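You operate a simulated robot arm through the tools that you are given. There is no shell and no other tool.

Carry out the task below with a simulated robot arm. There is one attempt and no reset: what you move stays moved.

JOB
Find the valve spool's highest run-out reading and leave it there.
Fine: check it all round: read the display at three points a third of a turn apart; leave the levelling knobs.

The check looks at the end state, three seconds after you hand in, the way a careful person would. Anything else that was tipped, shoved, dropped, spilled or broken makes it a failure.

ROBOT AND FRAMES
A 7-joint arm with a two-finger parallel gripper, fixed in place. Base frame: the origin is on the floor under the middle of its stand, x ahead of it, y to its left, z up; the work surface is at about z = 0.76. Units: m, degrees, N and s.
With the tool pointing down near the work surface it reaches from about 0.1 to 0.66 m from the base axis. Its first joint turns from -66.0 to 66.0 degrees. Payload 1.57 kg.
Tool frame: the origin (TCP) lies between the finger pads and is the grasp point; the fingertips stand 0.03 m ahead of it; z points along the fingers, y is the line along which they close. Largest opening 0.08 m; finger width 0.017, thickness 0.012; the body of the gripper, 0.04 by 0.082 m, starts 0.08 m behind the TCP.
Orientation is that of the tool frame in the base frame, as a unit quaternion [x, y, z, w]. With the fingers straight down and closing along the base's y, the tool's x points along the base's -x, its y along +y and its z along -z.

CONTROLS
- The arm moves only by the tool step_arm. Its argument "steps" is a list of rows, each a list of 7 numbers: the shift along the tool's x, y, z in m, then the turn, a rotation vector about the tool's x, y, z in degrees, then the gripper command, from -1 (fully open) to 1 (shut), values between in proportion. In form: [[x, y, z, ax, ay, az, fingers], ...]. A call has 1 to 20 rows; each row is the pose to reach, as a shift and turn from the pose commanded when the call began, along the tool's axes at that moment. A row lasts 0.2 s, in which the tool goes at most 0.05 m and 8.6 degrees; a call with a longer step from one row to the next is refused whole, and so is a gripper value outside its range. A pose out of reach is approached as far as the arm can. The call stops where the force on the tool passes 40 N (or 10 N more than at its start, if that is more) or the arm is blocked; 0.2 s more then pass. The fingers move at their own pace (about 0.072 m/s each) and stop on an object; they squeeze with about 43 N. The grip force told is the motor's: it shows also when the fingers shut on nothing. Time passes only in rows, and 0.2 s behind the last, so rows that repeat a pose let the fingers close. The reply holds the time, the measured pose of the TCP, the force on the tool along the base axes, the opening and the grip force, in the units named above and with some noise, with the torque about the TCP (base axes, N m) and any sound that the robot's microphone picked up.
- Cameras (640 x 400 px; columns grow to the right, rows downward): "scene" is fixed at [0.0709, 0.4448, 1.4295]; the picture's right is [-0.61, -0.79, 0.00], its down [-0.40, 0.31, -0.86] and it looks along [0.68, -0.52, -0.51] (base axes); focal length 364 px, centre (320, 200). "wrist" rides on the gripper at [0.072, -0.007, -0.122] in the tool frame; the picture's right is [0.09, 1.00, 0.00], its down [-0.84, 0.08, -0.54] and it looks along [-0.54, 0.05, 0.84] (tool axes); focal length 238 px, centre (320, 200). There is no depth. A picture from a camera that has moved, and an enlarged one, comes with that camera's place and axes in the base frame and with its lens.
- camera(camera): a new picture of that camera. The clock stands still meanwhile.
- zoom(camera, box): a new picture of the part [left, top, right, bottom] of that camera's present view, enlarged. The clock stands still meanwhile.
- sign_off(): hands the job in; it is judged then, once.

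Places have to be worked out from the pictures, the camera data and where the tool is seen. Open the gripper and draw the arm clear of the work before you hand the job in, unless the task says otherwise.

The tools are called after "Call:" as a command line: name --pt "numbers of a row" for each row, then --argument value for the rest, lists and objects as JSON in quotes. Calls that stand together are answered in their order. step_arm: Moves the arm, as the interface text tells. Its arguments: {"type":"object","properties":{"steps":{"type":"array"}},"required":["steps"]} The other tools are called the same way: camera (camera) takes a picture; zoom (camera, box) takes an enlarged picture of a part of a camera's view; sign_off () hands the job in.

At the start:

```text
time_s: 0.0
tool_pos: [0.4263, 0.0979, 1.1749]
tool_rot: [0.0, 1.0, 0.0, 0.0]
wrist_force: [1.0, 0.1, 0.0]
ft_torque: [0.02, -0.01, 0.0]
grip_width: 0.0801
gripper_force: 0.2
```

scene: 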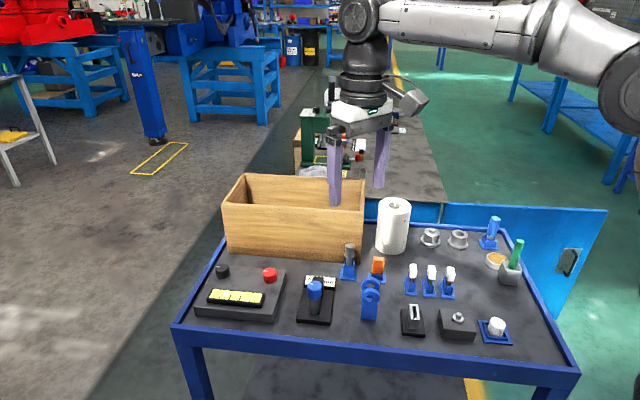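
wrist: 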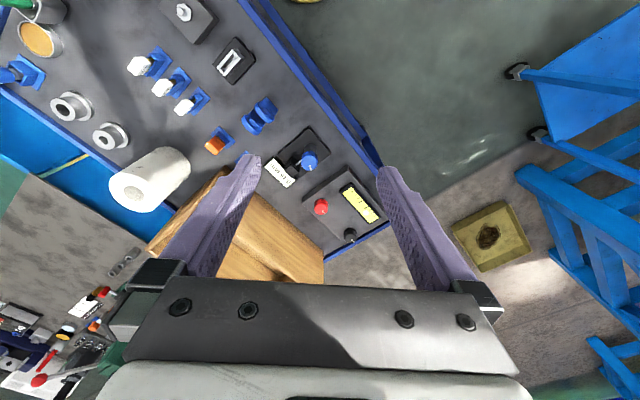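

I see a bench with a display box (yellow display, red and black knobs), a blue knob on a black base with a label, and other objects. I'll zoom in on both cameras to identify the valve spool, display and levelling knobs.

Call:
zoom --camera "scene" --box '[180, 220, 380, 345]'

Call:
zoom --camera "scene" --box '[340, 200, 560, 350]'

Call:
zoom --camera "wrist" --box '[200, 80, 400, 260]'

```text
3.20 times, centred on (280, 282) of scene
camera zoom: at [0.0709, 0.4448, 1.4295], right [-0.61, -0.79, 0.0], down [-0.4, 0.31, -0.86], along [0.68, -0.52, -0.51], focal length 1165 px, centre (448, -64)
```

zoom: 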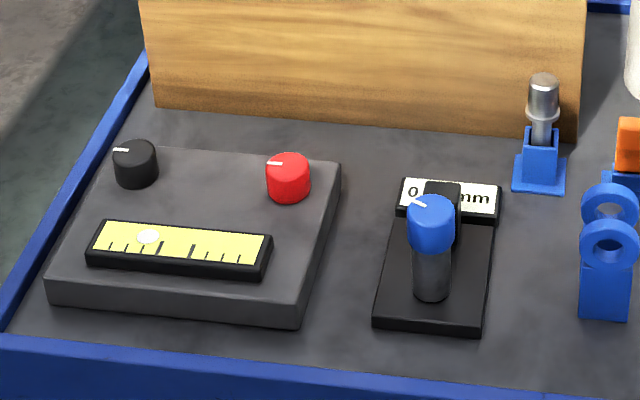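

```text
2.67 times, centred on (450, 275) of scene
camera zoom: at [0.0709, 0.4448, 1.4295], right [-0.61, -0.79, 0.0], down [-0.4, 0.31, -0.86], along [0.68, -0.52, -0.51], focal length 971 px, centre (-27, 0)
```

zoom: 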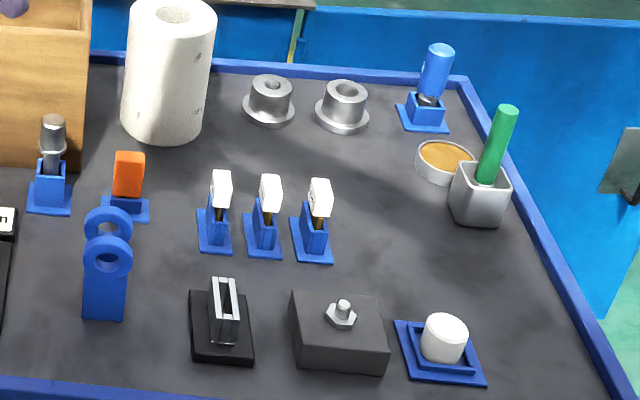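

```text
2.22 times, centred on (300, 170) of wrist
camera zoom: at [0.3538, 0.0917, 1.2977], right [-0.09, 1.0, 0.0], down [0.84, 0.08, 0.54], along [0.54, 0.05, -0.84], focal length 530 px, centre (364, 267)
```

zoom: 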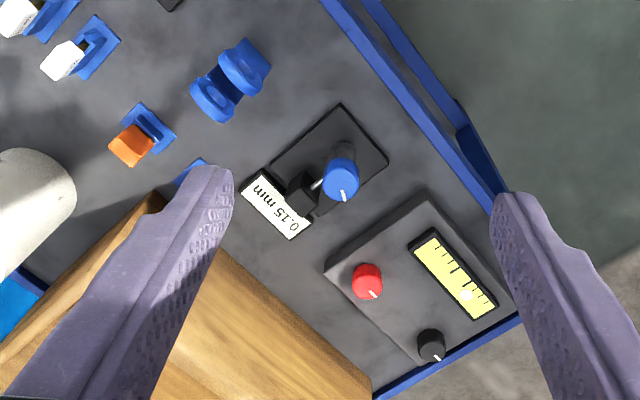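

The rig with the blue cap, pointer mark and "0.15 mm" display seems to be the run-out gauge; the red and black knobs belong to the levelling box with the bubble. I'll zoom in tighter on the rig to get its geometry.

Call:
zoom --camera "scene" --box '[290, 265, 350, 330]'

Call:
zoom --camera "wrist" --box '[260, 120, 340, 190]'

```text
6.15 times, centred on (320, 298) of scene
camera zoom: at [0.0709, 0.4448, 1.4295], right [-0.61, -0.79, 0.0], down [-0.4, 0.31, -0.86], along [0.68, -0.52, -0.51], focal length 2240 px, centre (320, -400)
```

zoom: 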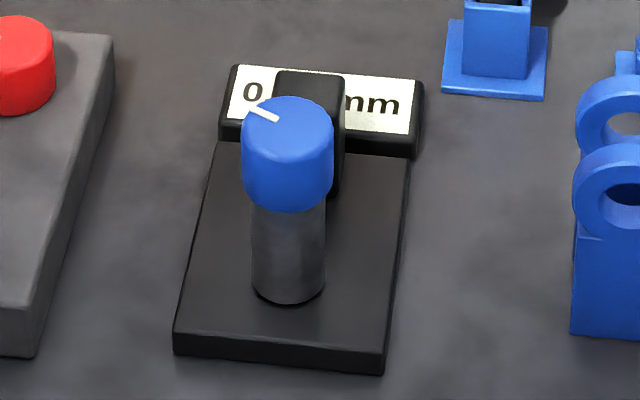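

```text
5.71 times, centred on (300, 155) of wrist
camera zoom: at [0.3538, 0.0917, 1.2977], right [-0.09, 1.0, 0.0], down [0.84, 0.08, 0.54], along [0.54, 0.05, -0.84], focal length 1362 px, centre (434, 457)
```

zoom: 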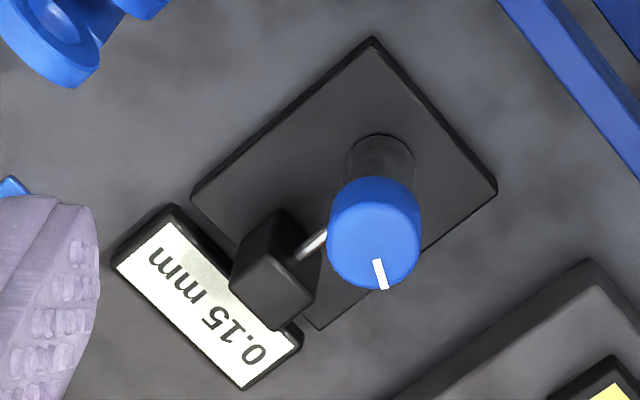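

The spool is the shaft with the blue cap; I put the cap top at about (0.555, 0.087, 0.848), diameter about 33 mm, with the indicator block and display towards +x/−y. I'll move above it at a safe height to refine this with the wrist camera.

Call:
step_arm --pt "-0.026 -0.002 0.031 0 0 0 -1" --pt "-0.052 -0.004 0.062 0 0 0 -1" --pt "-0.078 -0.006 0.093 0 0 0 -1" --pt "-0.104 -0.009 0.124 0 0 0 -1" --pt "-0.1287 -0.011 0.155 0 0 0 -1" --pt "-0.1287 -0.011 0.155 0 0 0 -1"

Call:
camera --camera "wrist"

Call:
camera --camera "scene"

```text
time_s: 1.4
tool_pos: [0.5529, 0.0875, 1.0195]
tool_rot: [0.0, 1.0, 0.0, 0.0]
wrist_force: [0.0, 1.1, 0.0]
ft_torque: [-0.01, 0.0, -0.01]
grip_width: 0.0801
gripper_force: 0.1
```

```text
taken
camera wrist: at [0.4797, 0.0821, 1.1409], right [-0.09, 1.0, 0.0], down [0.84, 0.08, 0.54], along [0.54, 0.05, -0.84], focal length 238 px, centre (320, 200)
```

wrist: 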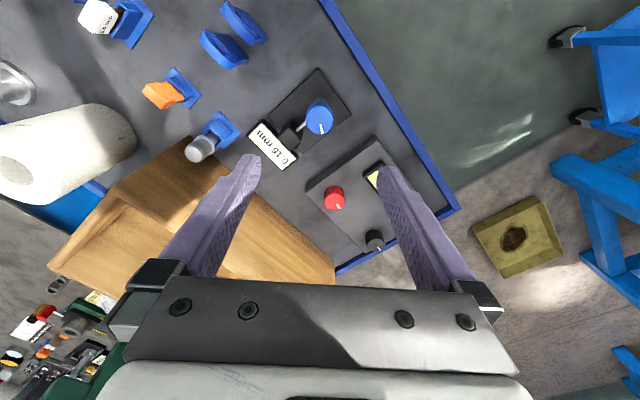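

```text
taken
```

scene: 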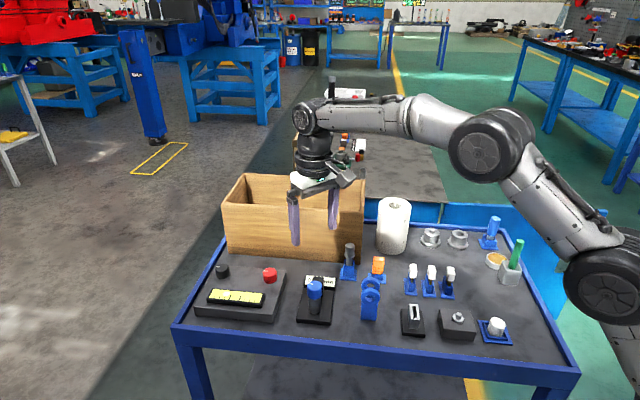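

The cap is seen in both views directly beneath the TCP. I zoom the wrist camera on the rig to refine the position.

Call:
zoom --camera "wrist" --box '[235, 60, 395, 180]'

Call:
zoom --camera "wrist" --box '[280, 85, 350, 135]'

Call:
zoom --camera "scene" --box '[260, 170, 380, 330]'

```text
3.33 times, centred on (315, 120) of wrist
camera zoom: at [0.4797, 0.0821, 1.1409], right [-0.09, 1.0, 0.0], down [0.84, 0.08, 0.54], along [0.54, 0.05, -0.84], focal length 794 px, centre (337, 467)
```

zoom: 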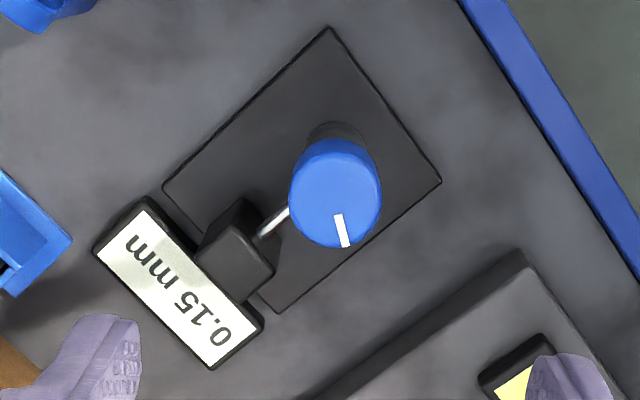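

```text
8.00 times, centred on (315, 110) of wrist
camera zoom: at [0.4797, 0.0821, 1.1409], right [-0.09, 1.0, 0.0], down [0.84, 0.08, 0.54], along [0.54, 0.05, -0.84], focal length 1907 px, centre (360, 920)
```

zoom: 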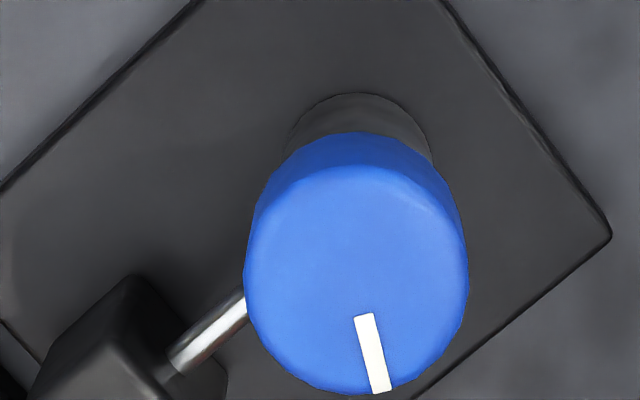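

```text
2.50 times, centred on (320, 250) of scene
camera zoom: at [0.0709, 0.4448, 1.4295], right [-0.61, -0.79, 0.0], down [-0.4, 0.31, -0.86], along [0.68, -0.52, -0.51], focal length 910 px, centre (320, 75)
```

zoom: 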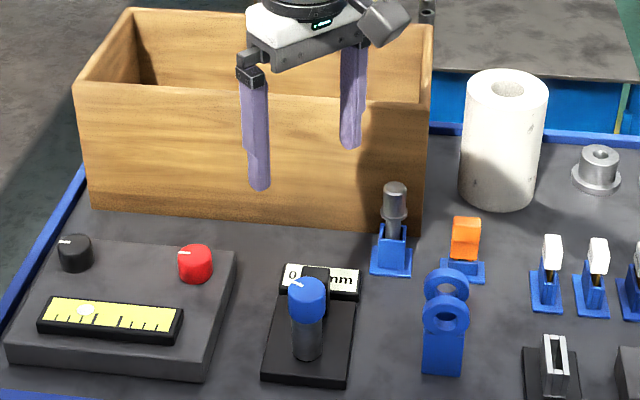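

Refined: cap centre ≈ (0.554, 0.088), top z ≈ 0.848, diameter ≈ 34 mm; the indicator block's top is about 0.82 and starts ≈ 38 mm from the spool axis. I'll descend to TCP z ≈ 0.90 (tips still about 2 cm above the cap) for close centring.

Call:
step_arm --pt "0.001 0.001 0.04 0 0 0 -1" --pt "0.001 0.001 0.08 0 0 0 -1" --pt "0.001 0.001 0.11 0 0 0 -1" --pt "0.001 0.001 0.12 0 0 0 -1" --pt "0.001 0.001 0.12 0 0 0 -1"

Call:
camera --camera "wrist"

Call:
zoom --camera "scene" --box '[260, 210, 380, 330]'

```text
time_s: 2.6
tool_pos: [0.5528, 0.0886, 0.9001]
tool_rot: [0.0, 1.0, 0.0, 0.0]
wrist_force: [0.1, 0.2, -0.4]
ft_torque: [-0.02, 0.0, 0.0]
grip_width: 0.0798
gripper_force: 0.0
```

```text
taken
camera wrist: at [0.4814, 0.0809, 1.022], right [-0.09, 1.0, 0.0], down [0.84, 0.08, 0.54], along [0.54, 0.05, -0.84], focal length 238 px, centre (320, 200)
```

wrist: 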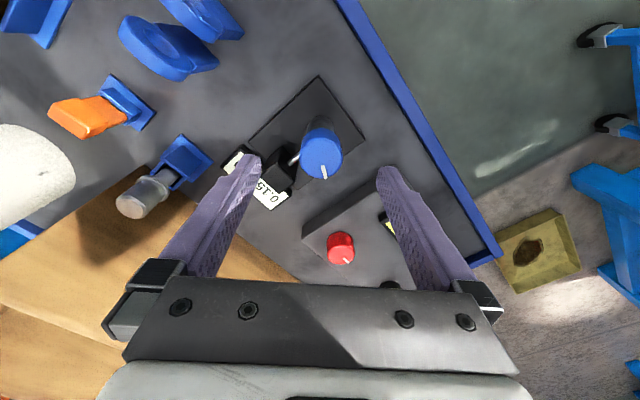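

```text
3.33 times, centred on (320, 270) of scene
camera zoom: at [0.0709, 0.4448, 1.4295], right [-0.61, -0.79, 0.0], down [-0.4, 0.31, -0.86], along [0.68, -0.52, -0.51], focal length 1213 px, centre (320, -33)
```

zoom: 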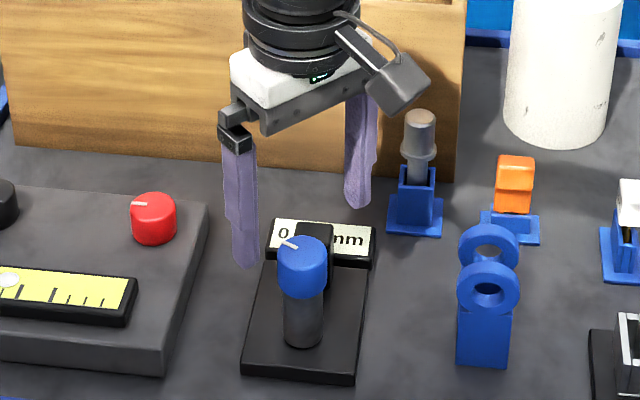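

I'll zoom the wrist view to compare the cap centre with the fingertips.

Call:
zoom --camera "wrist" --box '[220, 110, 420, 235]'

Call:
zoom --camera "wrist" --box '[285, 110, 365, 190]'

```text
3.20 times, centred on (320, 172) of wrist
camera zoom: at [0.4814, 0.0809, 1.022], right [-0.09, 1.0, 0.0], down [0.84, 0.08, 0.54], along [0.54, 0.05, -0.84], focal length 763 px, centre (320, 288)
```

zoom: 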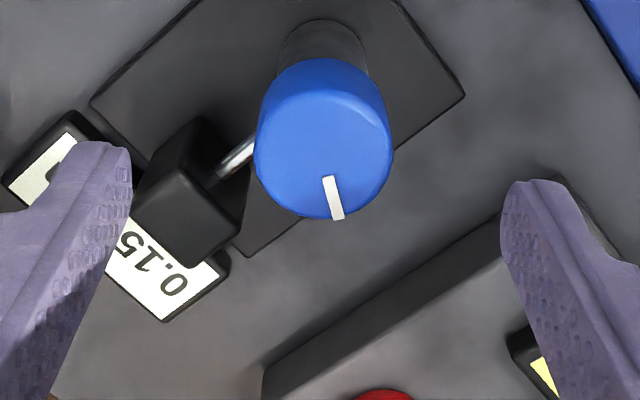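

```text
5.00 times, centred on (325, 150) of wrist
camera zoom: at [0.4814, 0.0809, 1.022], right [-0.09, 1.0, 0.0], down [0.84, 0.08, 0.54], along [0.54, 0.05, -0.84], focal length 1192 px, centre (295, 450)
```

zoom: 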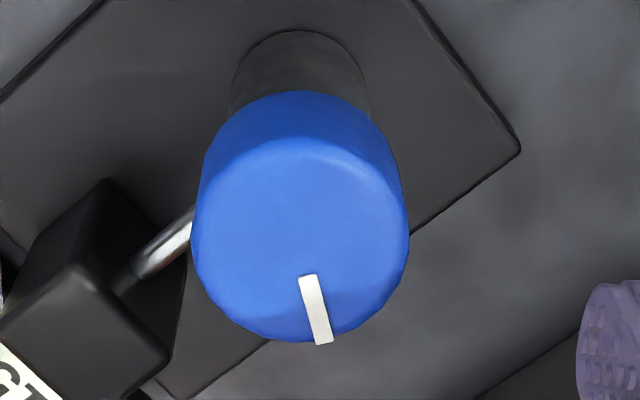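

The TCP is centred on the cap to within about 0.5 mm, and the mark points about 16° from +x towards +y at a reading of 0.15 mm. Before gripping, I test at this height how far the wrist can turn about the tool z axis in the positive sense.

Call:
step_arm --pt "0 0 0 0 0 8 -1" --pt "0 0 0 0 0 16 -1" --pt "0 0 0 0 0 24 -1" --pt "0 0 0 0 0 32 -1" --pt "0 0 0 0 0 40 -1" --pt "0 0 0 0 0 48 -1" --pt "0 0 0 0 0 56 -1" --pt "0 0 0 0 0 64 -1" --pt "0 0 0 0 0 72 -1" --pt "0 0 0 0 0 80 -1" --pt "0 0 0 0 0 88 -1" --pt "0 0 0 0 0 96 -1" --pt "0 0 0 0 0 104 -1" --pt "0 0 0 0 0 112 -1" --pt "0 0 0 0 0 120 -1" --pt "0 0 0 0 0 120 -1"

Call:
camera --camera "wrist"

Call:
camera --camera "scene"

```text
time_s: 6.0
tool_pos: [0.5548, 0.0874, 0.8998]
tool_rot: [0.867, 0.499, 0.0, 0.0]
wrist_force: [0.4, -1.3, 0.6]
ft_torque: [0.01, -0.03, 0.0]
grip_width: 0.0798
gripper_force: 0.1
```

```text
taken
camera wrist: at [0.5839, 0.153, 1.0225], right [0.91, -0.42, 0.0], down [-0.35, -0.76, 0.54], along [-0.23, -0.49, -0.84], focal length 238 px, centre (320, 200)
```

wrist: 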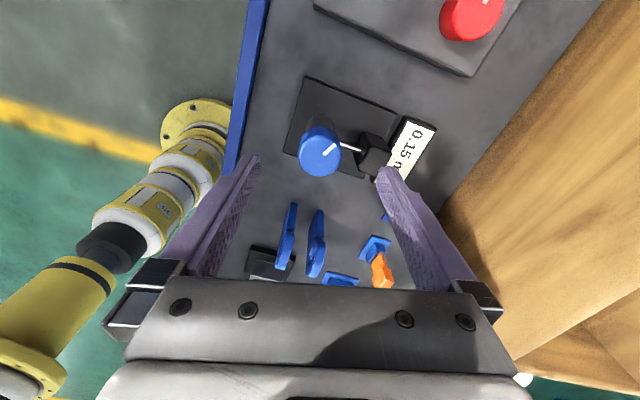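

```text
taken
```

scene: 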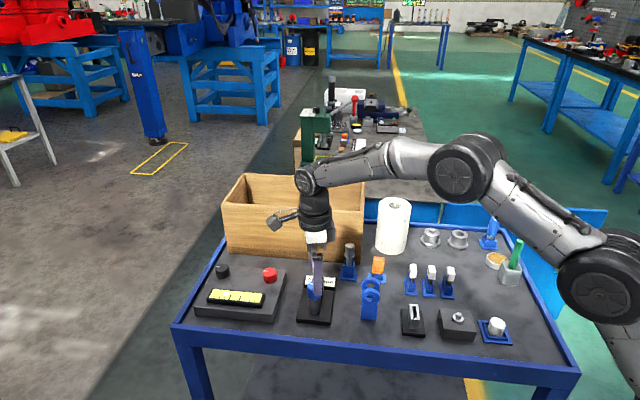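

The wrist reached +120° without trouble. I zoom here to check the cap's centring from this second angle.

Call:
zoom --camera "wrist" --box '[285, 110, 365, 190]'

Call:
zoom --camera "wrist" --box '[360, 100, 460, 200]'

```text
5.00 times, centred on (325, 150) of wrist
camera zoom: at [0.5839, 0.153, 1.0225], right [0.91, -0.42, 0.0], down [-0.35, -0.76, 0.54], along [-0.23, -0.49, -0.84], focal length 1192 px, centre (295, 450)
```

zoom: 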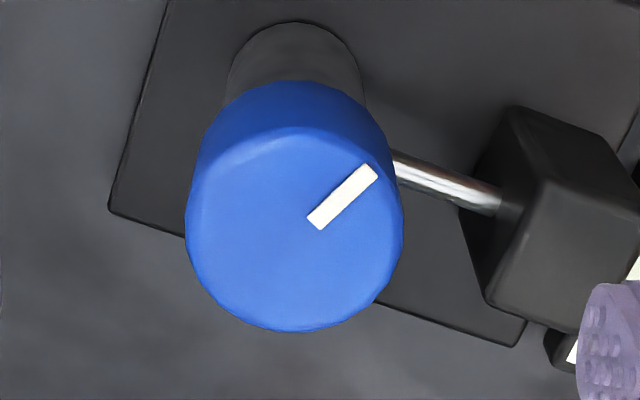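

```text
4.00 times, centred on (410, 150) of wrist
camera zoom: at [0.5839, 0.153, 1.0225], right [0.91, -0.42, 0.0], down [-0.35, -0.76, 0.54], along [-0.23, -0.49, -0.84], focal length 953 px, centre (-40, 400)
```

zoom: 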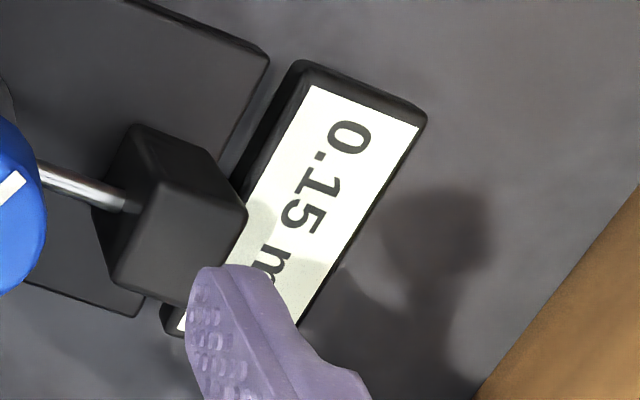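

Display clearly reads 0.15 mm from this side, and comparing both views puts the cap about 0.5 mm in +x and 1 mm in +y from the tool axis. I continue the turn to about +176° to learn the range and get another centring view.

Call:
step_arm --pt "0 0 0 0 0 8 -1" --pt "0 0 0 0 0 16 -1" --pt "0 0 0 0 0 24 -1" --pt "0 0 0 0 0 32 -1" --pt "0 0 0 0 0 40 -1" --pt "0 0 0 0 0 48 -1" --pt "0 0 0 0 0 56 -1" --pt "0 0 0 0 0 56 -1"

Call:
zoom --camera "wrist" --box '[285, 110, 365, 190]'

Call:
camera --camera "wrist"

```text
time_s: 7.8
tool_pos: [0.5521, 0.0481, 0.8976]
tool_rot: [0.996, 0.088, 0.001, -0.019]
wrist_force: [1.0, -1.4, -0.7]
ft_torque: [-0.04, -0.06, 0.0]
grip_width: 0.0802
gripper_force: 0.1
out of reach, approached as far as the arm can: row 6, 7, 8
```

```text
5.00 times, centred on (325, 150) of wrist
camera zoom: at [0.6206, 0.063, 1.0205], right [0.27, -0.96, -0.04], down [-0.81, -0.25, 0.53], along [-0.52, -0.11, -0.85], focal length 1192 px, centre (295, 450)
```

zoom: 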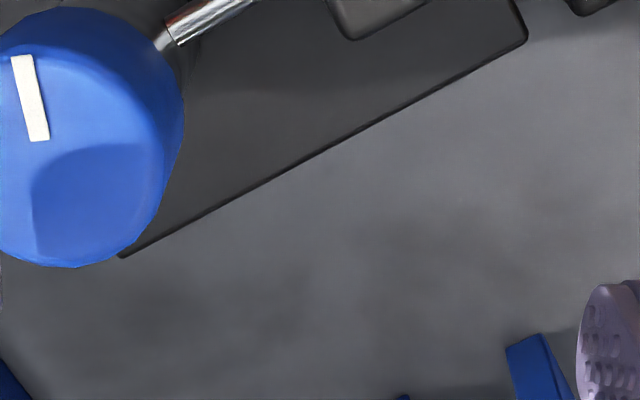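

```text
taken
camera wrist: at [0.6206, 0.063, 1.0205], right [0.27, -0.96, -0.04], down [-0.81, -0.25, 0.53], along [-0.52, -0.11, -0.85], focal length 238 px, centre (320, 200)
```

wrist: 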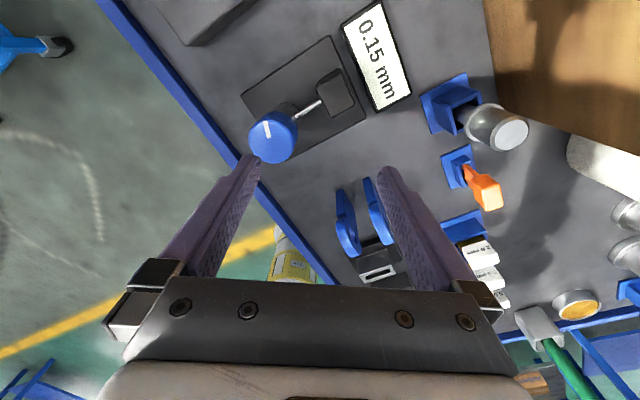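

The wrist limit in this sense is about +160° (beyond it the tool drifted, but it stayed clear above everything). I turn back towards 0 and then test the negative sense.

Call:
step_arm --pt "0 0 0 0 0 -8 -1" --pt "0 0 0 0 0 -16 -1" --pt "0 0 0 0 0 -24 -1" --pt "0 0 0 0 0 -32 -1" --pt "0 0 0 0 0 -40 -1" --pt "0 0 0 0 0 -48 -1" --pt "0 0 0 0 0 -56 -1" --pt "0 0 0 0 0 -64 -1" --pt "0 0 0 0 0 -72 -1" --pt "0 0 0 0 0 -80 -1" --pt "0 0 0 0 0 -88 -1" --pt "0 0 0 0 0 -96 -1" --pt "0 0 0 0 0 -104 -1" --pt "0 0 0 0 0 -112 -1" --pt "0 0 0 0 0 -120 -1" --pt "0 0 0 0 0 -128 -1" --pt "0 0 0 0 0 -136 -1" --pt "0 0 0 0 0 -144 -1" --pt "0 0 0 0 0 -152 -1" --pt "0 0 0 0 0 -160 -1"

Call:
zoom --camera "wrist" --box '[285, 110, 365, 190]'

```text
time_s: 12.0
tool_pos: [0.5533, 0.0498, 0.8987]
tool_rot: [0.083, 0.996, 0.019, -0.002]
wrist_force: [0.2, 0.9, 0.7]
ft_torque: [0.02, 0.01, 0.02]
grip_width: 0.0796
gripper_force: 0.0
```

```text
5.00 times, centred on (325, 150) of wrist
camera zoom: at [0.4794, 0.05, 1.0209], right [0.07, 1.0, 0.04], down [0.84, -0.08, 0.54], along [0.54, -0.01, -0.84], focal length 1192 px, centre (295, 450)
```

zoom: 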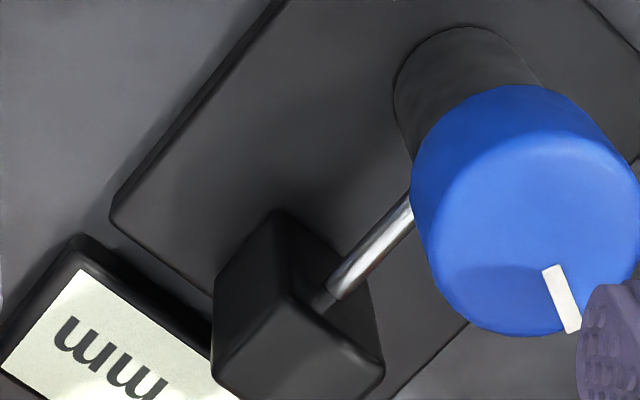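

The tool kept the drifted position (y ≈ 0.050, slight 2° tilt), so I first restore the straight-down orientation and come back over the cap.

Call:
step_arm --pt "0.0026 0.0188 0 1.1 -0.1 -4.75 -1" --pt "0.0053 0.0377 0 2.2 -0.2 -9.5 -1" --pt "0.0053 0.0377 0 2.2 -0.2 -9.5 -1"

Call:
zoom --camera "wrist" --box '[285, 110, 365, 190]'

```text
time_s: 12.8
tool_pos: [0.5532, 0.0891, 0.9027]
tool_rot: [0.001, 1.0, 0.0, 0.0]
wrist_force: [-0.1, 0.4, -0.3]
ft_torque: [0.02, 0.0, -0.01]
grip_width: 0.0802
gripper_force: 0.0
```

```text
5.00 times, centred on (325, 150) of wrist
camera zoom: at [0.4802, 0.0828, 1.0248], right [-0.09, 1.0, 0.0], down [0.84, 0.08, 0.54], along [0.54, 0.05, -0.84], focal length 1192 px, centre (295, 450)
```

zoom: 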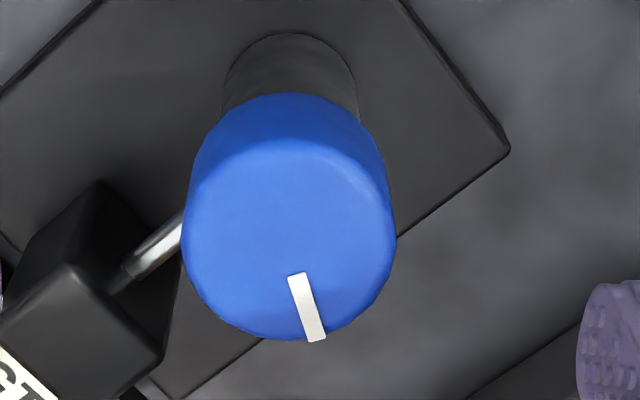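

Orientation is restored. Now I test the negative sense to −120° and use that view for a second centring check.

Call:
step_arm --pt "0 0 0 0 0 -8 -1" --pt "0 0 0 0 0 -16 -1" --pt "0 0 0 0 0 -24 -1" --pt "0 0 0 0 0 -32 -1" --pt "0 0 0 0 0 -40 -1" --pt "0 0 0 0 0 -48 -1" --pt "0 0 0 0 0 -56 -1" --pt "0 0 0 0 0 -64 -1" --pt "0 0 0 0 0 -72 -1" --pt "0 0 0 0 0 -80 -1" --pt "0 0 0 0 0 -88 -1" --pt "0 0 0 0 0 -96 -1" --pt "0 0 0 0 0 -104 -1" --pt "0 0 0 0 0 -112 -1" --pt "0 0 0 0 0 -120 -1" --pt "0 0 0 0 0 -120 -1"

Call:
zoom --camera "wrist" --box '[285, 110, 365, 190]'

Call:
camera --camera "wrist"

```text
time_s: 16.2
tool_pos: [0.5516, 0.0865, 0.898]
tool_rot: [0.866, -0.501, 0.0, 0.0]
wrist_force: [-0.3, 0.7, 0.1]
ft_torque: [0.04, -0.02, -0.01]
grip_width: 0.0799
gripper_force: 0.1
```

```text
5.00 times, centred on (325, 150) of wrist
camera zoom: at [0.5928, 0.0282, 1.0216], right [-0.82, -0.58, 0.0], down [-0.48, 0.69, 0.54], along [-0.31, 0.44, -0.84], focal length 1192 px, centre (295, 450)
```

zoom: 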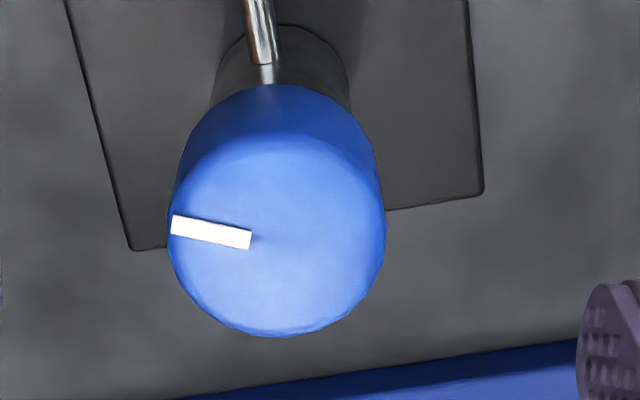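

```text
taken
camera wrist: at [0.5928, 0.0282, 1.0216], right [-0.82, -0.58, 0.0], down [-0.48, 0.69, 0.54], along [-0.31, 0.44, -0.84], focal length 238 px, centre (320, 200)
```

wrist: 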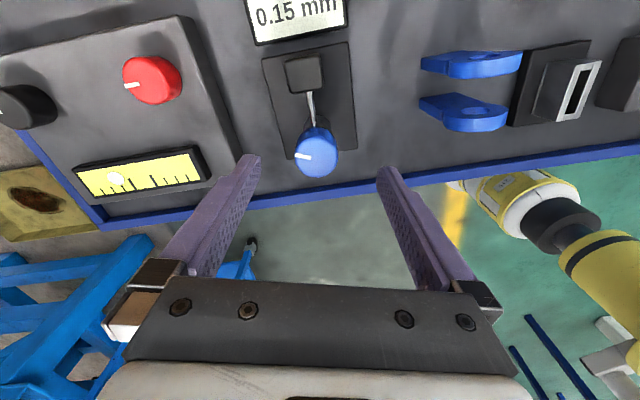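

At −120° the camera sees the display upright and unobstructed (0.15 mm) – a good reading pose. I'll repeat a no-move step a few times to gauge the noise of the pose readout.

Call:
step_arm --pt "0 0 0 0 0 0 -1"

Call:
step_arm --pt "0 0 0 0 0 0 -1"

Call:
step_arm --pt "0 0 0 0 0 0 -1"

Call:
step_arm --pt "0 0 0 0 0 0 -1"

```text
time_s: 16.6
tool_pos: [0.5517, 0.0874, 0.8989]
tool_rot: [0.866, -0.5, 0.0, -0.001]
wrist_force: [0.1, 0.3, -0.4]
ft_torque: [0.0, -0.03, -0.03]
grip_width: 0.0799
gripper_force: 0.1
```

```text
time_s: 17.0
tool_pos: [0.5512, 0.0869, 0.899]
tool_rot: [0.865, -0.501, 0.0, -0.001]
wrist_force: [0.3, -0.9, 0.3]
ft_torque: [-0.04, 0.01, 0.03]
grip_width: 0.08
gripper_force: 0.1
```

```text
time_s: 17.4
tool_pos: [0.5517, 0.0871, 0.8994]
tool_rot: [0.865, -0.502, 0.0, 0.0]
wrist_force: [0.1, -0.3, 0.1]
ft_torque: [0.0, 0.02, 0.03]
grip_width: 0.08
gripper_force: 0.1
```

```text
time_s: 17.8
tool_pos: [0.5525, 0.0862, 0.8984]
tool_rot: [0.865, -0.501, 0.0, 0.0]
wrist_force: [0.2, 0.3, -0.6]
ft_torque: [-0.03, 0.02, -0.03]
grip_width: 0.0799
gripper_force: 0.1
```

Noise is about 0.5 mm; the settled mean here is (0.5517, 0.0868, 0.8987), and the image puts the cap at (0.5547, 0.0886). I correct by about 3.4 mm along tool −y and re-image, still at −120°.

Call:
step_arm --pt "0.0002 -0.0034 0 0 0 0 -1" --pt "0.0002 -0.0034 0 0 0 0 -1" --pt "0.0002 -0.0034 0 0 0 0 -1"

Call:
zoom --camera "wrist" --box '[285, 110, 365, 190]'

Call:
zoom --camera "wrist" --box '[220, 0, 420, 190]'

```text
time_s: 18.6
tool_pos: [0.5555, 0.0882, 0.9001]
tool_rot: [0.865, -0.502, 0.0, 0.0]
wrist_force: [-0.8, -0.4, 0.4]
ft_torque: [-0.02, -0.01, -0.01]
grip_width: 0.08
gripper_force: 0.0
```

```text
5.00 times, centred on (325, 150) of wrist
camera zoom: at [0.596, 0.0293, 1.0225], right [-0.82, -0.58, 0.0], down [-0.48, 0.69, 0.54], along [-0.31, 0.44, -0.84], focal length 1192 px, centre (295, 450)
```

zoom: 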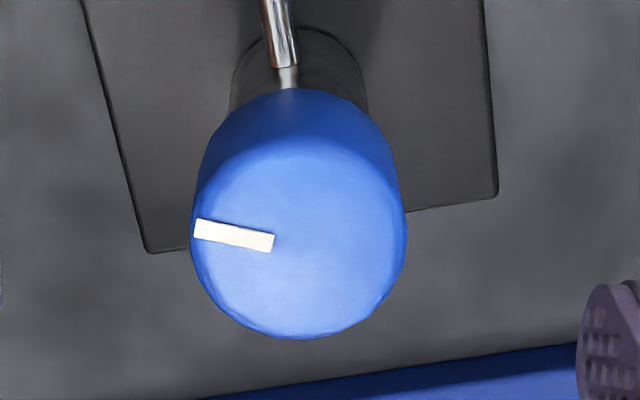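

```text
2.11 times, centred on (320, 95) of wrist
camera zoom: at [0.596, 0.0293, 1.0225], right [-0.82, -0.58, 0.0], down [-0.48, 0.69, 0.54], along [-0.31, 0.44, -0.84], focal length 502 px, centre (320, 421)
```

zoom: 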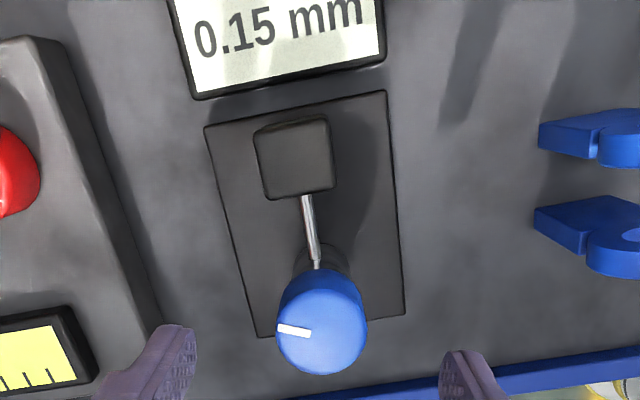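

Centred now (cap centre at pixel (299, 238) versus the expected (298, 238)). I extend the turn to −150° to check the range on this side.

Call:
step_arm --pt "0 0 0 0 0 -8 -1" --pt "0 0 0 0 0 -16 -1" --pt "0 0 0 0 0 -24 -1" --pt "0 0 0 0 0 -30 -1" --pt "0 0 0 0 0 -30 -1"

Call:
zoom --camera "wrist" --box '[285, 110, 365, 190]'

```text
time_s: 19.8
tool_pos: [0.5546, 0.089, 0.8997]
tool_rot: [0.966, -0.259, 0.001, 0.0]
wrist_force: [0.2, 0.6, -0.4]
ft_torque: [0.0, 0.03, 0.05]
grip_width: 0.0801
gripper_force: 0.0
```

```text
5.00 times, centred on (325, 150) of wrist
camera zoom: at [0.6196, 0.0585, 1.0221], right [-0.42, -0.91, 0.0], down [-0.76, 0.35, 0.54], along [-0.49, 0.23, -0.84], focal length 1192 px, centre (295, 450)
```

zoom: 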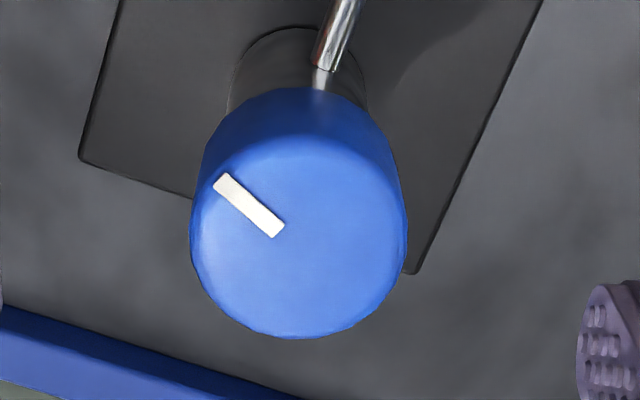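

Rotation keeps the cap centre at (299, 237), so the tool axis coincides with the spool axis, and −150° to about +160° is available – enough to cover 240° with one grip. I descend to TCP z ≈ 0.862 with fingers at 60 mm opening (tips ≈ 0.832, above the indicator block).

Call:
step_arm --pt "0 0 0.0 0 0 0 -0.5" --pt "0 0 0.01 0 0 0 -0.5" --pt "0 0 0.02 0 0 0 -0.5" --pt "0 0 0.03 0 0 0 -0.5" --pt "0 0 0.0375 0 0 0 -0.5" --pt "0 0 0.0375 0 0 0 -0.5"

Call:
camera --camera "wrist"

Call:
zoom --camera "scene" --box '[260, 210, 380, 330]'

```text
time_s: 21.2
tool_pos: [0.5552, 0.0907, 0.8623]
tool_rot: [0.966, -0.26, 0.0, 0.0]
wrist_force: [-0.1, 0.0, -0.1]
ft_torque: [-0.03, 0.01, -0.03]
grip_width: 0.06
gripper_force: 0.0
```

```text
taken
camera wrist: at [0.6201, 0.0593, 0.9854], right [-0.42, -0.91, 0.0], down [-0.76, 0.35, 0.54], along [-0.49, 0.23, -0.84], focal length 238 px, centre (320, 200)
```

wrist: 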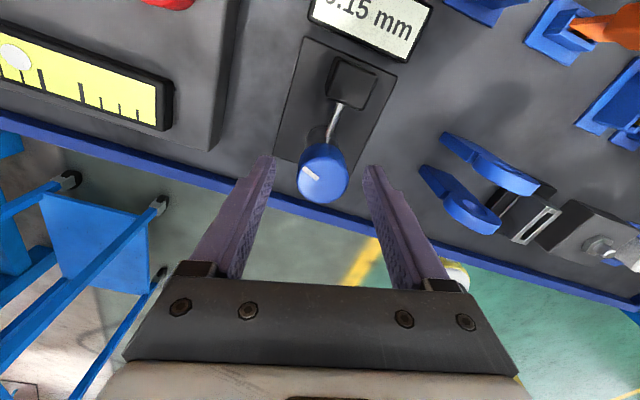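

```text
3.33 times, centred on (320, 270) of scene
camera zoom: at [0.0709, 0.4448, 1.4295], right [-0.61, -0.79, 0.0], down [-0.4, 0.31, -0.86], along [0.68, -0.52, -0.51], focal length 1213 px, centre (320, -33)
```

zoom: 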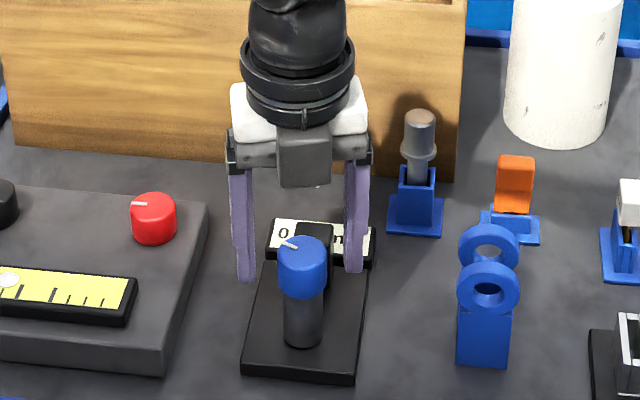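

The fingers straddle the cap in both views. I zoom in to check the gap on each side before closing.

Call:
zoom --camera "wrist" --box '[250, 120, 390, 220]'

Call:
zoom --camera "scene" --box '[285, 260, 355, 310]'

```text
4.00 times, centred on (320, 170) of wrist
camera zoom: at [0.6201, 0.0593, 0.9854], right [-0.42, -0.91, 0.0], down [-0.76, 0.35, 0.54], along [-0.49, 0.23, -0.84], focal length 953 px, centre (320, 320)
```

zoom: 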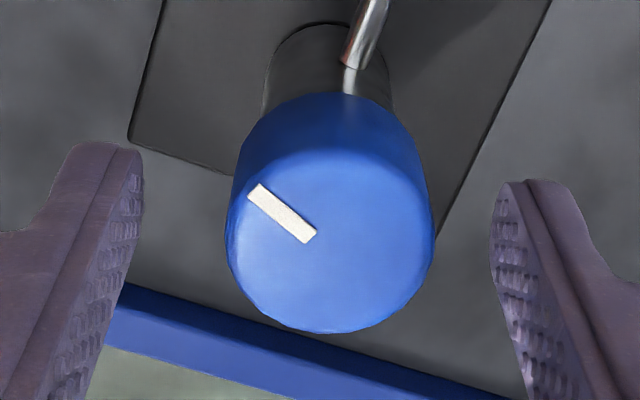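

```text
8.00 times, centred on (320, 285) of scene
camera zoom: at [0.0709, 0.4448, 1.4295], right [-0.61, -0.79, 0.0], down [-0.4, 0.31, -0.86], along [0.68, -0.52, -0.51], focal length 2912 px, centre (320, -480)
```

zoom: 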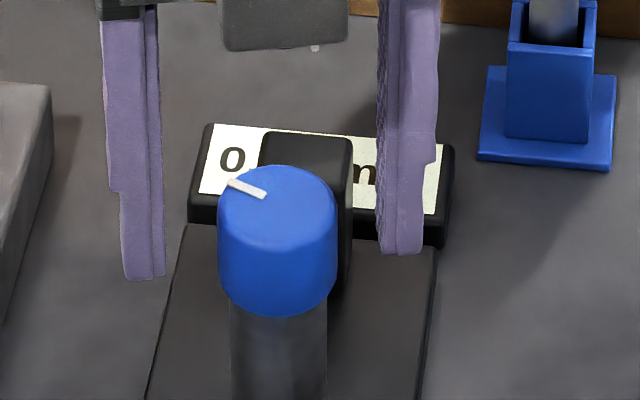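

The wrist view suggests the cap sits about 1 mm towards tool +y after the descent. I'll take a few no-move readings to average the pose before correcting.

Call:
step_arm --pt "0 0 0 0 0 0 -0.5"

Call:
step_arm --pt "0 0 0 0 0 0 -0.5"

Call:
step_arm --pt "0 0 0 0 0 0 -0.5"

Call:
zoom --camera "wrist" --box '[250, 120, 390, 220]'

```text
time_s: 21.6
tool_pos: [0.5549, 0.0894, 0.8637]
tool_rot: [0.966, -0.26, 0.0, 0.0]
wrist_force: [0.4, -0.7, 0.3]
ft_torque: [0.04, -0.02, 0.01]
grip_width: 0.0597
gripper_force: 0.0
```

```text
time_s: 22.0
tool_pos: [0.5555, 0.0903, 0.8639]
tool_rot: [0.965, -0.261, 0.0, 0.0]
wrist_force: [-1.0, -0.5, 0.1]
ft_torque: [0.02, 0.0, 0.0]
grip_width: 0.06
gripper_force: 0.0
```

```text
time_s: 22.4
tool_pos: [0.5552, 0.0898, 0.8626]
tool_rot: [0.965, -0.261, 0.0, -0.001]
wrist_force: [-0.3, -0.2, -0.4]
ft_torque: [0.01, -0.01, -0.04]
grip_width: 0.06
gripper_force: 0.0
```

```text
4.00 times, centred on (320, 170) of wrist
camera zoom: at [0.6201, 0.0593, 0.9855], right [-0.42, -0.91, 0.0], down [-0.76, 0.35, 0.54], along [-0.49, 0.23, -0.84], focal length 953 px, centre (320, 320)
```

zoom: 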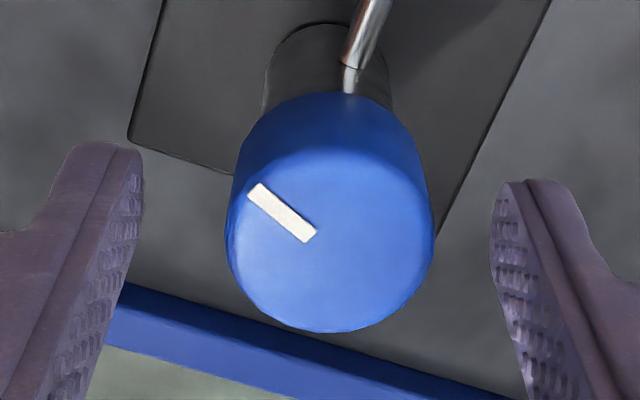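

Average pose is (0.5552, 0.0901, 0.8631), about 1.2 mm off in tool y, matching the image. I shift +1.1 mm along tool y and re-check.

Call:
step_arm --pt "0 0.0011 0 0 0 0 -0.5" --pt "0 0.0011 0 0 0 0 -0.5" --pt "0 0.0011 0 0 0 0 -0.5"

Call:
zoom --camera "wrist" --box '[250, 120, 390, 220]'

```text
time_s: 23.2
tool_pos: [0.5555, 0.0882, 0.8638]
tool_rot: [0.966, -0.259, 0.0, 0.001]
wrist_force: [0.6, 0.0, 0.1]
ft_torque: [-0.02, 0.03, -0.04]
grip_width: 0.06
gripper_force: 0.0
```

```text
4.00 times, centred on (320, 170) of wrist
camera zoom: at [0.6197, 0.0583, 0.9856], right [-0.42, -0.91, 0.0], down [-0.76, 0.35, 0.54], along [-0.49, 0.23, -0.84], focal length 953 px, centre (320, 320)
```

zoom: 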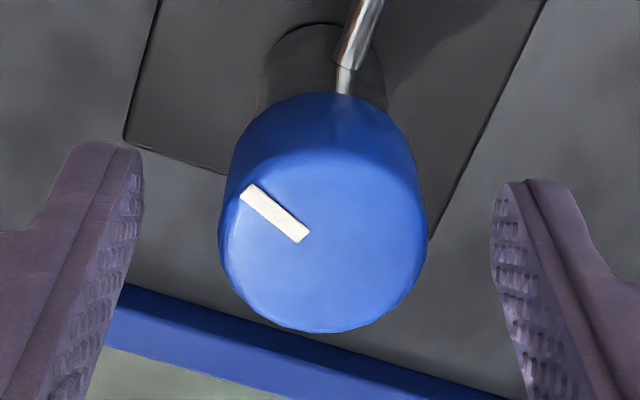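

The cap is now centred between the fingers (323 px as expected). I close in stages, watching for side force.

Call:
step_arm --pt "0 0 0 0 0 0 -0.3" --pt "0 0 0 0 0 0 -0.1" --pt "0 0 0 0 0 0 0.05" --pt "0 0 0 0 0 0 0.1" --pt "0 0 0 0 0 0 0.1"

Call:
zoom --camera "wrist" --box '[250, 120, 390, 220]'

```text
time_s: 24.4
tool_pos: [0.5548, 0.0893, 0.8627]
tool_rot: [0.965, -0.261, 0.0, 0.0]
wrist_force: [0.1, -0.5, -0.5]
ft_torque: [-0.03, 0.03, 0.01]
grip_width: 0.0362
gripper_force: 0.0
```

```text
4.00 times, centred on (320, 170) of wrist
camera zoom: at [0.6197, 0.0583, 0.9855], right [-0.42, -0.91, 0.0], down [-0.76, 0.35, 0.54], along [-0.49, 0.23, -0.84], focal length 953 px, centre (320, 320)
```

zoom: 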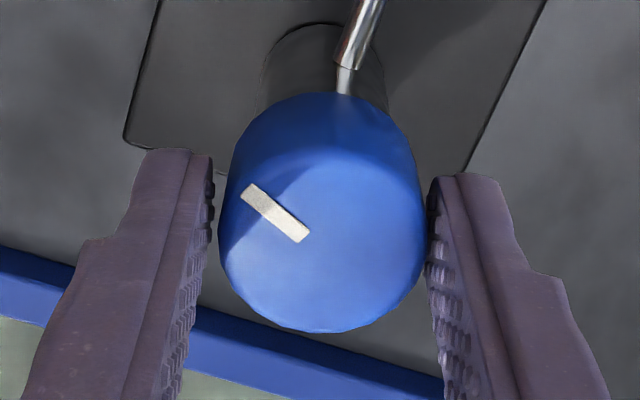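

Gaps are within about 0.4 mm of equal with no force. I nudge +0.3 mm in tool y and close onto the cap gently.

Call:
step_arm --pt "0 0.0003 0 0 0 0 0.12" --pt "0 0.0003 0 0 0 0 0.15" --pt "0 0.0003 0 0 0 0 0.2" --pt "0 0.0003 0 0 0 0 0.25" --pt "0 0.0003 0 0 0 0 0.25"

Call:
camera --camera "wrist"

```text
time_s: 25.6
tool_pos: [0.5552, 0.0878, 0.864]
tool_rot: [0.965, -0.261, 0.001, 0.0]
wrist_force: [2.3, 3.0, -1.1]
ft_torque: [0.11, -0.1, 0.03]
grip_width: 0.0332
gripper_force: 40.9
```

```text
taken
camera wrist: at [0.6198, 0.0576, 0.9852], right [-0.42, -0.91, 0.0], down [-0.76, 0.35, 0.54], along [-0.49, 0.23, -0.84], focal length 238 px, centre (320, 200)
```

wrist: 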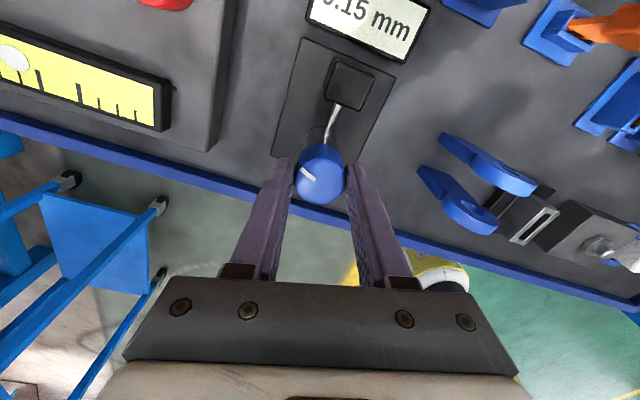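

Gripped at 33.2 mm with only a ~4 N side force. I undo the 0.3 mm nudge and begin turning, first 40° (clockwise from above), watching force and display.

Call:
step_arm --pt "0 -0.0003 0 0 0 0 0.25" --pt "0 -0.0003 0 0 0 5 0.25" --pt "0 -0.0003 0 0 0 12 0.25" --pt "0 -0.0003 0 0 0 19 0.25" --pt "0 -0.0003 0 0 0 26 0.25" --pt "0 -0.0003 0 0 0 33 0.25" --pt "0 -0.0003 0 0 0 40 0.25" --pt "0 -0.0003 0 0 0 40 0.25"

Call:
camera --camera "wrist"

Call:
zoom --camera "scene" --box '[260, 210, 380, 330]'

```text
time_s: 27.4
tool_pos: [0.5555, 0.0875, 0.8622]
tool_rot: [0.818, -0.576, 0.0, 0.001]
wrist_force: [0.6, -1.9, 0.1]
ft_torque: [0.69, 0.42, 0.01]
grip_width: 0.0331
gripper_force: 41.1
```

```text
taken
camera wrist: at [0.5846, 0.0223, 0.9851], right [-0.91, -0.42, 0.0], down [-0.35, 0.76, 0.54], along [-0.23, 0.49, -0.84], focal length 238 px, centre (320, 200)
```

wrist: 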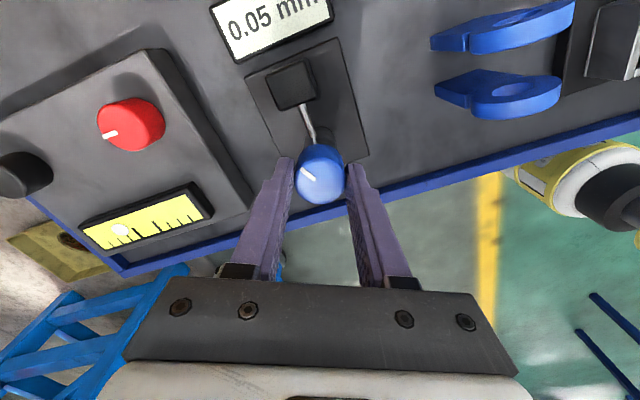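

```text
3.33 times, centred on (320, 270) of scene
camera zoom: at [0.0709, 0.4447, 1.4295], right [-0.61, -0.79, 0.0], down [-0.4, 0.31, -0.86], along [0.68, -0.52, -0.51], focal length 1213 px, centre (320, -33)
```

zoom: 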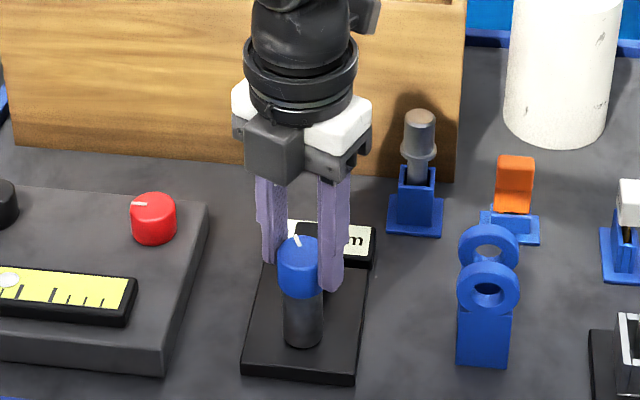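

The spool turned cleanly; display now appears to read 0.05 mm. I zoom on it to be sure.

Call:
zoom --camera "wrist" --box '[200, 0, 350, 70]'

Call:
zoom --camera "wrist" --box '[250, 120, 390, 220]'

```text
4.27 times, centred on (275, 35) of wrist
camera zoom: at [0.5846, 0.0223, 0.9851], right [-0.91, -0.42, 0.0], down [-0.35, 0.76, 0.54], along [-0.23, 0.49, -0.84], focal length 1017 px, centre (512, 904)
```

zoom: 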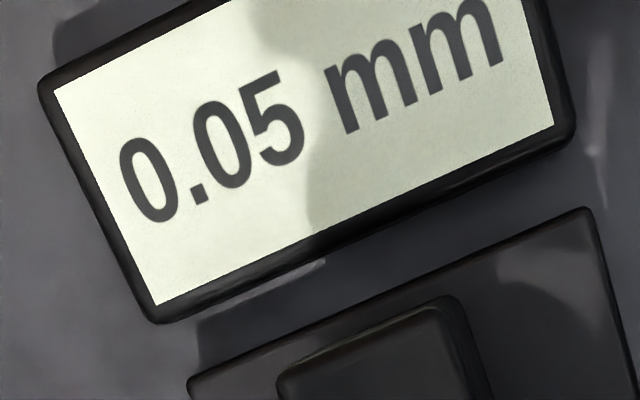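

```text
4.00 times, centred on (320, 170) of wrist
camera zoom: at [0.5846, 0.0223, 0.9851], right [-0.91, -0.42, 0.0], down [-0.35, 0.76, 0.54], along [-0.23, 0.49, -0.84], focal length 953 px, centre (320, 320)
```

zoom: 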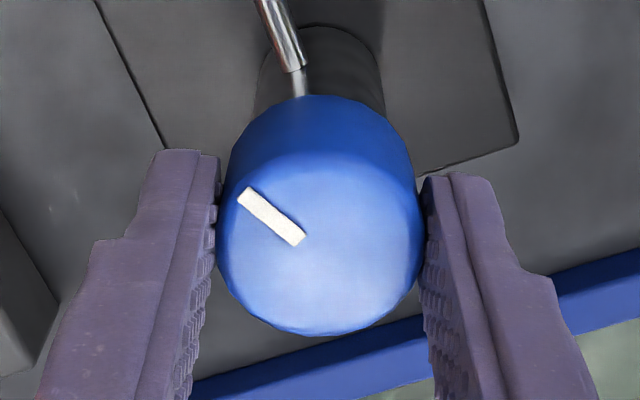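

Confirmed: 0.15 mm at the start, 0.05 mm after 40° clockwise, and the grip stayed put on the cap. I continue another 40°.

Call:
step_arm --pt "0 0 0 0 0 7 0.25" --pt "0 0 0 0 0 14 0.25" --pt "0 0 0 0 0 21 0.25" --pt "0 0 0 0 0 28 0.25" --pt "0 0 0 0 0 35 0.25" --pt "0 0 0 0 0 40 0.25" --pt "0 0 0 0 0 40 0.25"

Call:
camera --camera "wrist"

```text
time_s: 29.0
tool_pos: [0.5551, 0.0881, 0.8636]
tool_rot: [-0.571, 0.821, 0.002, -0.002]
wrist_force: [-15.5, -8.9, 9.8]
ft_torque: [0.31, 0.22, -0.01]
grip_width: 0.0331
gripper_force: 41.5
```

```text
taken
camera wrist: at [0.5355, 0.0182, 0.9853], right [-0.97, 0.26, 0.0], down [0.22, 0.81, 0.54], along [0.14, 0.52, -0.84], focal length 238 px, centre (320, 200)
```

wrist: 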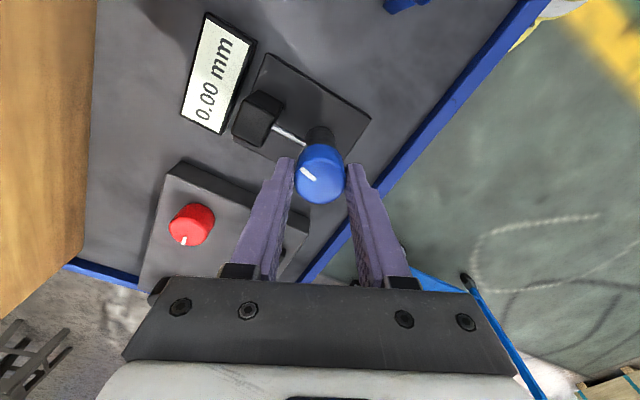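

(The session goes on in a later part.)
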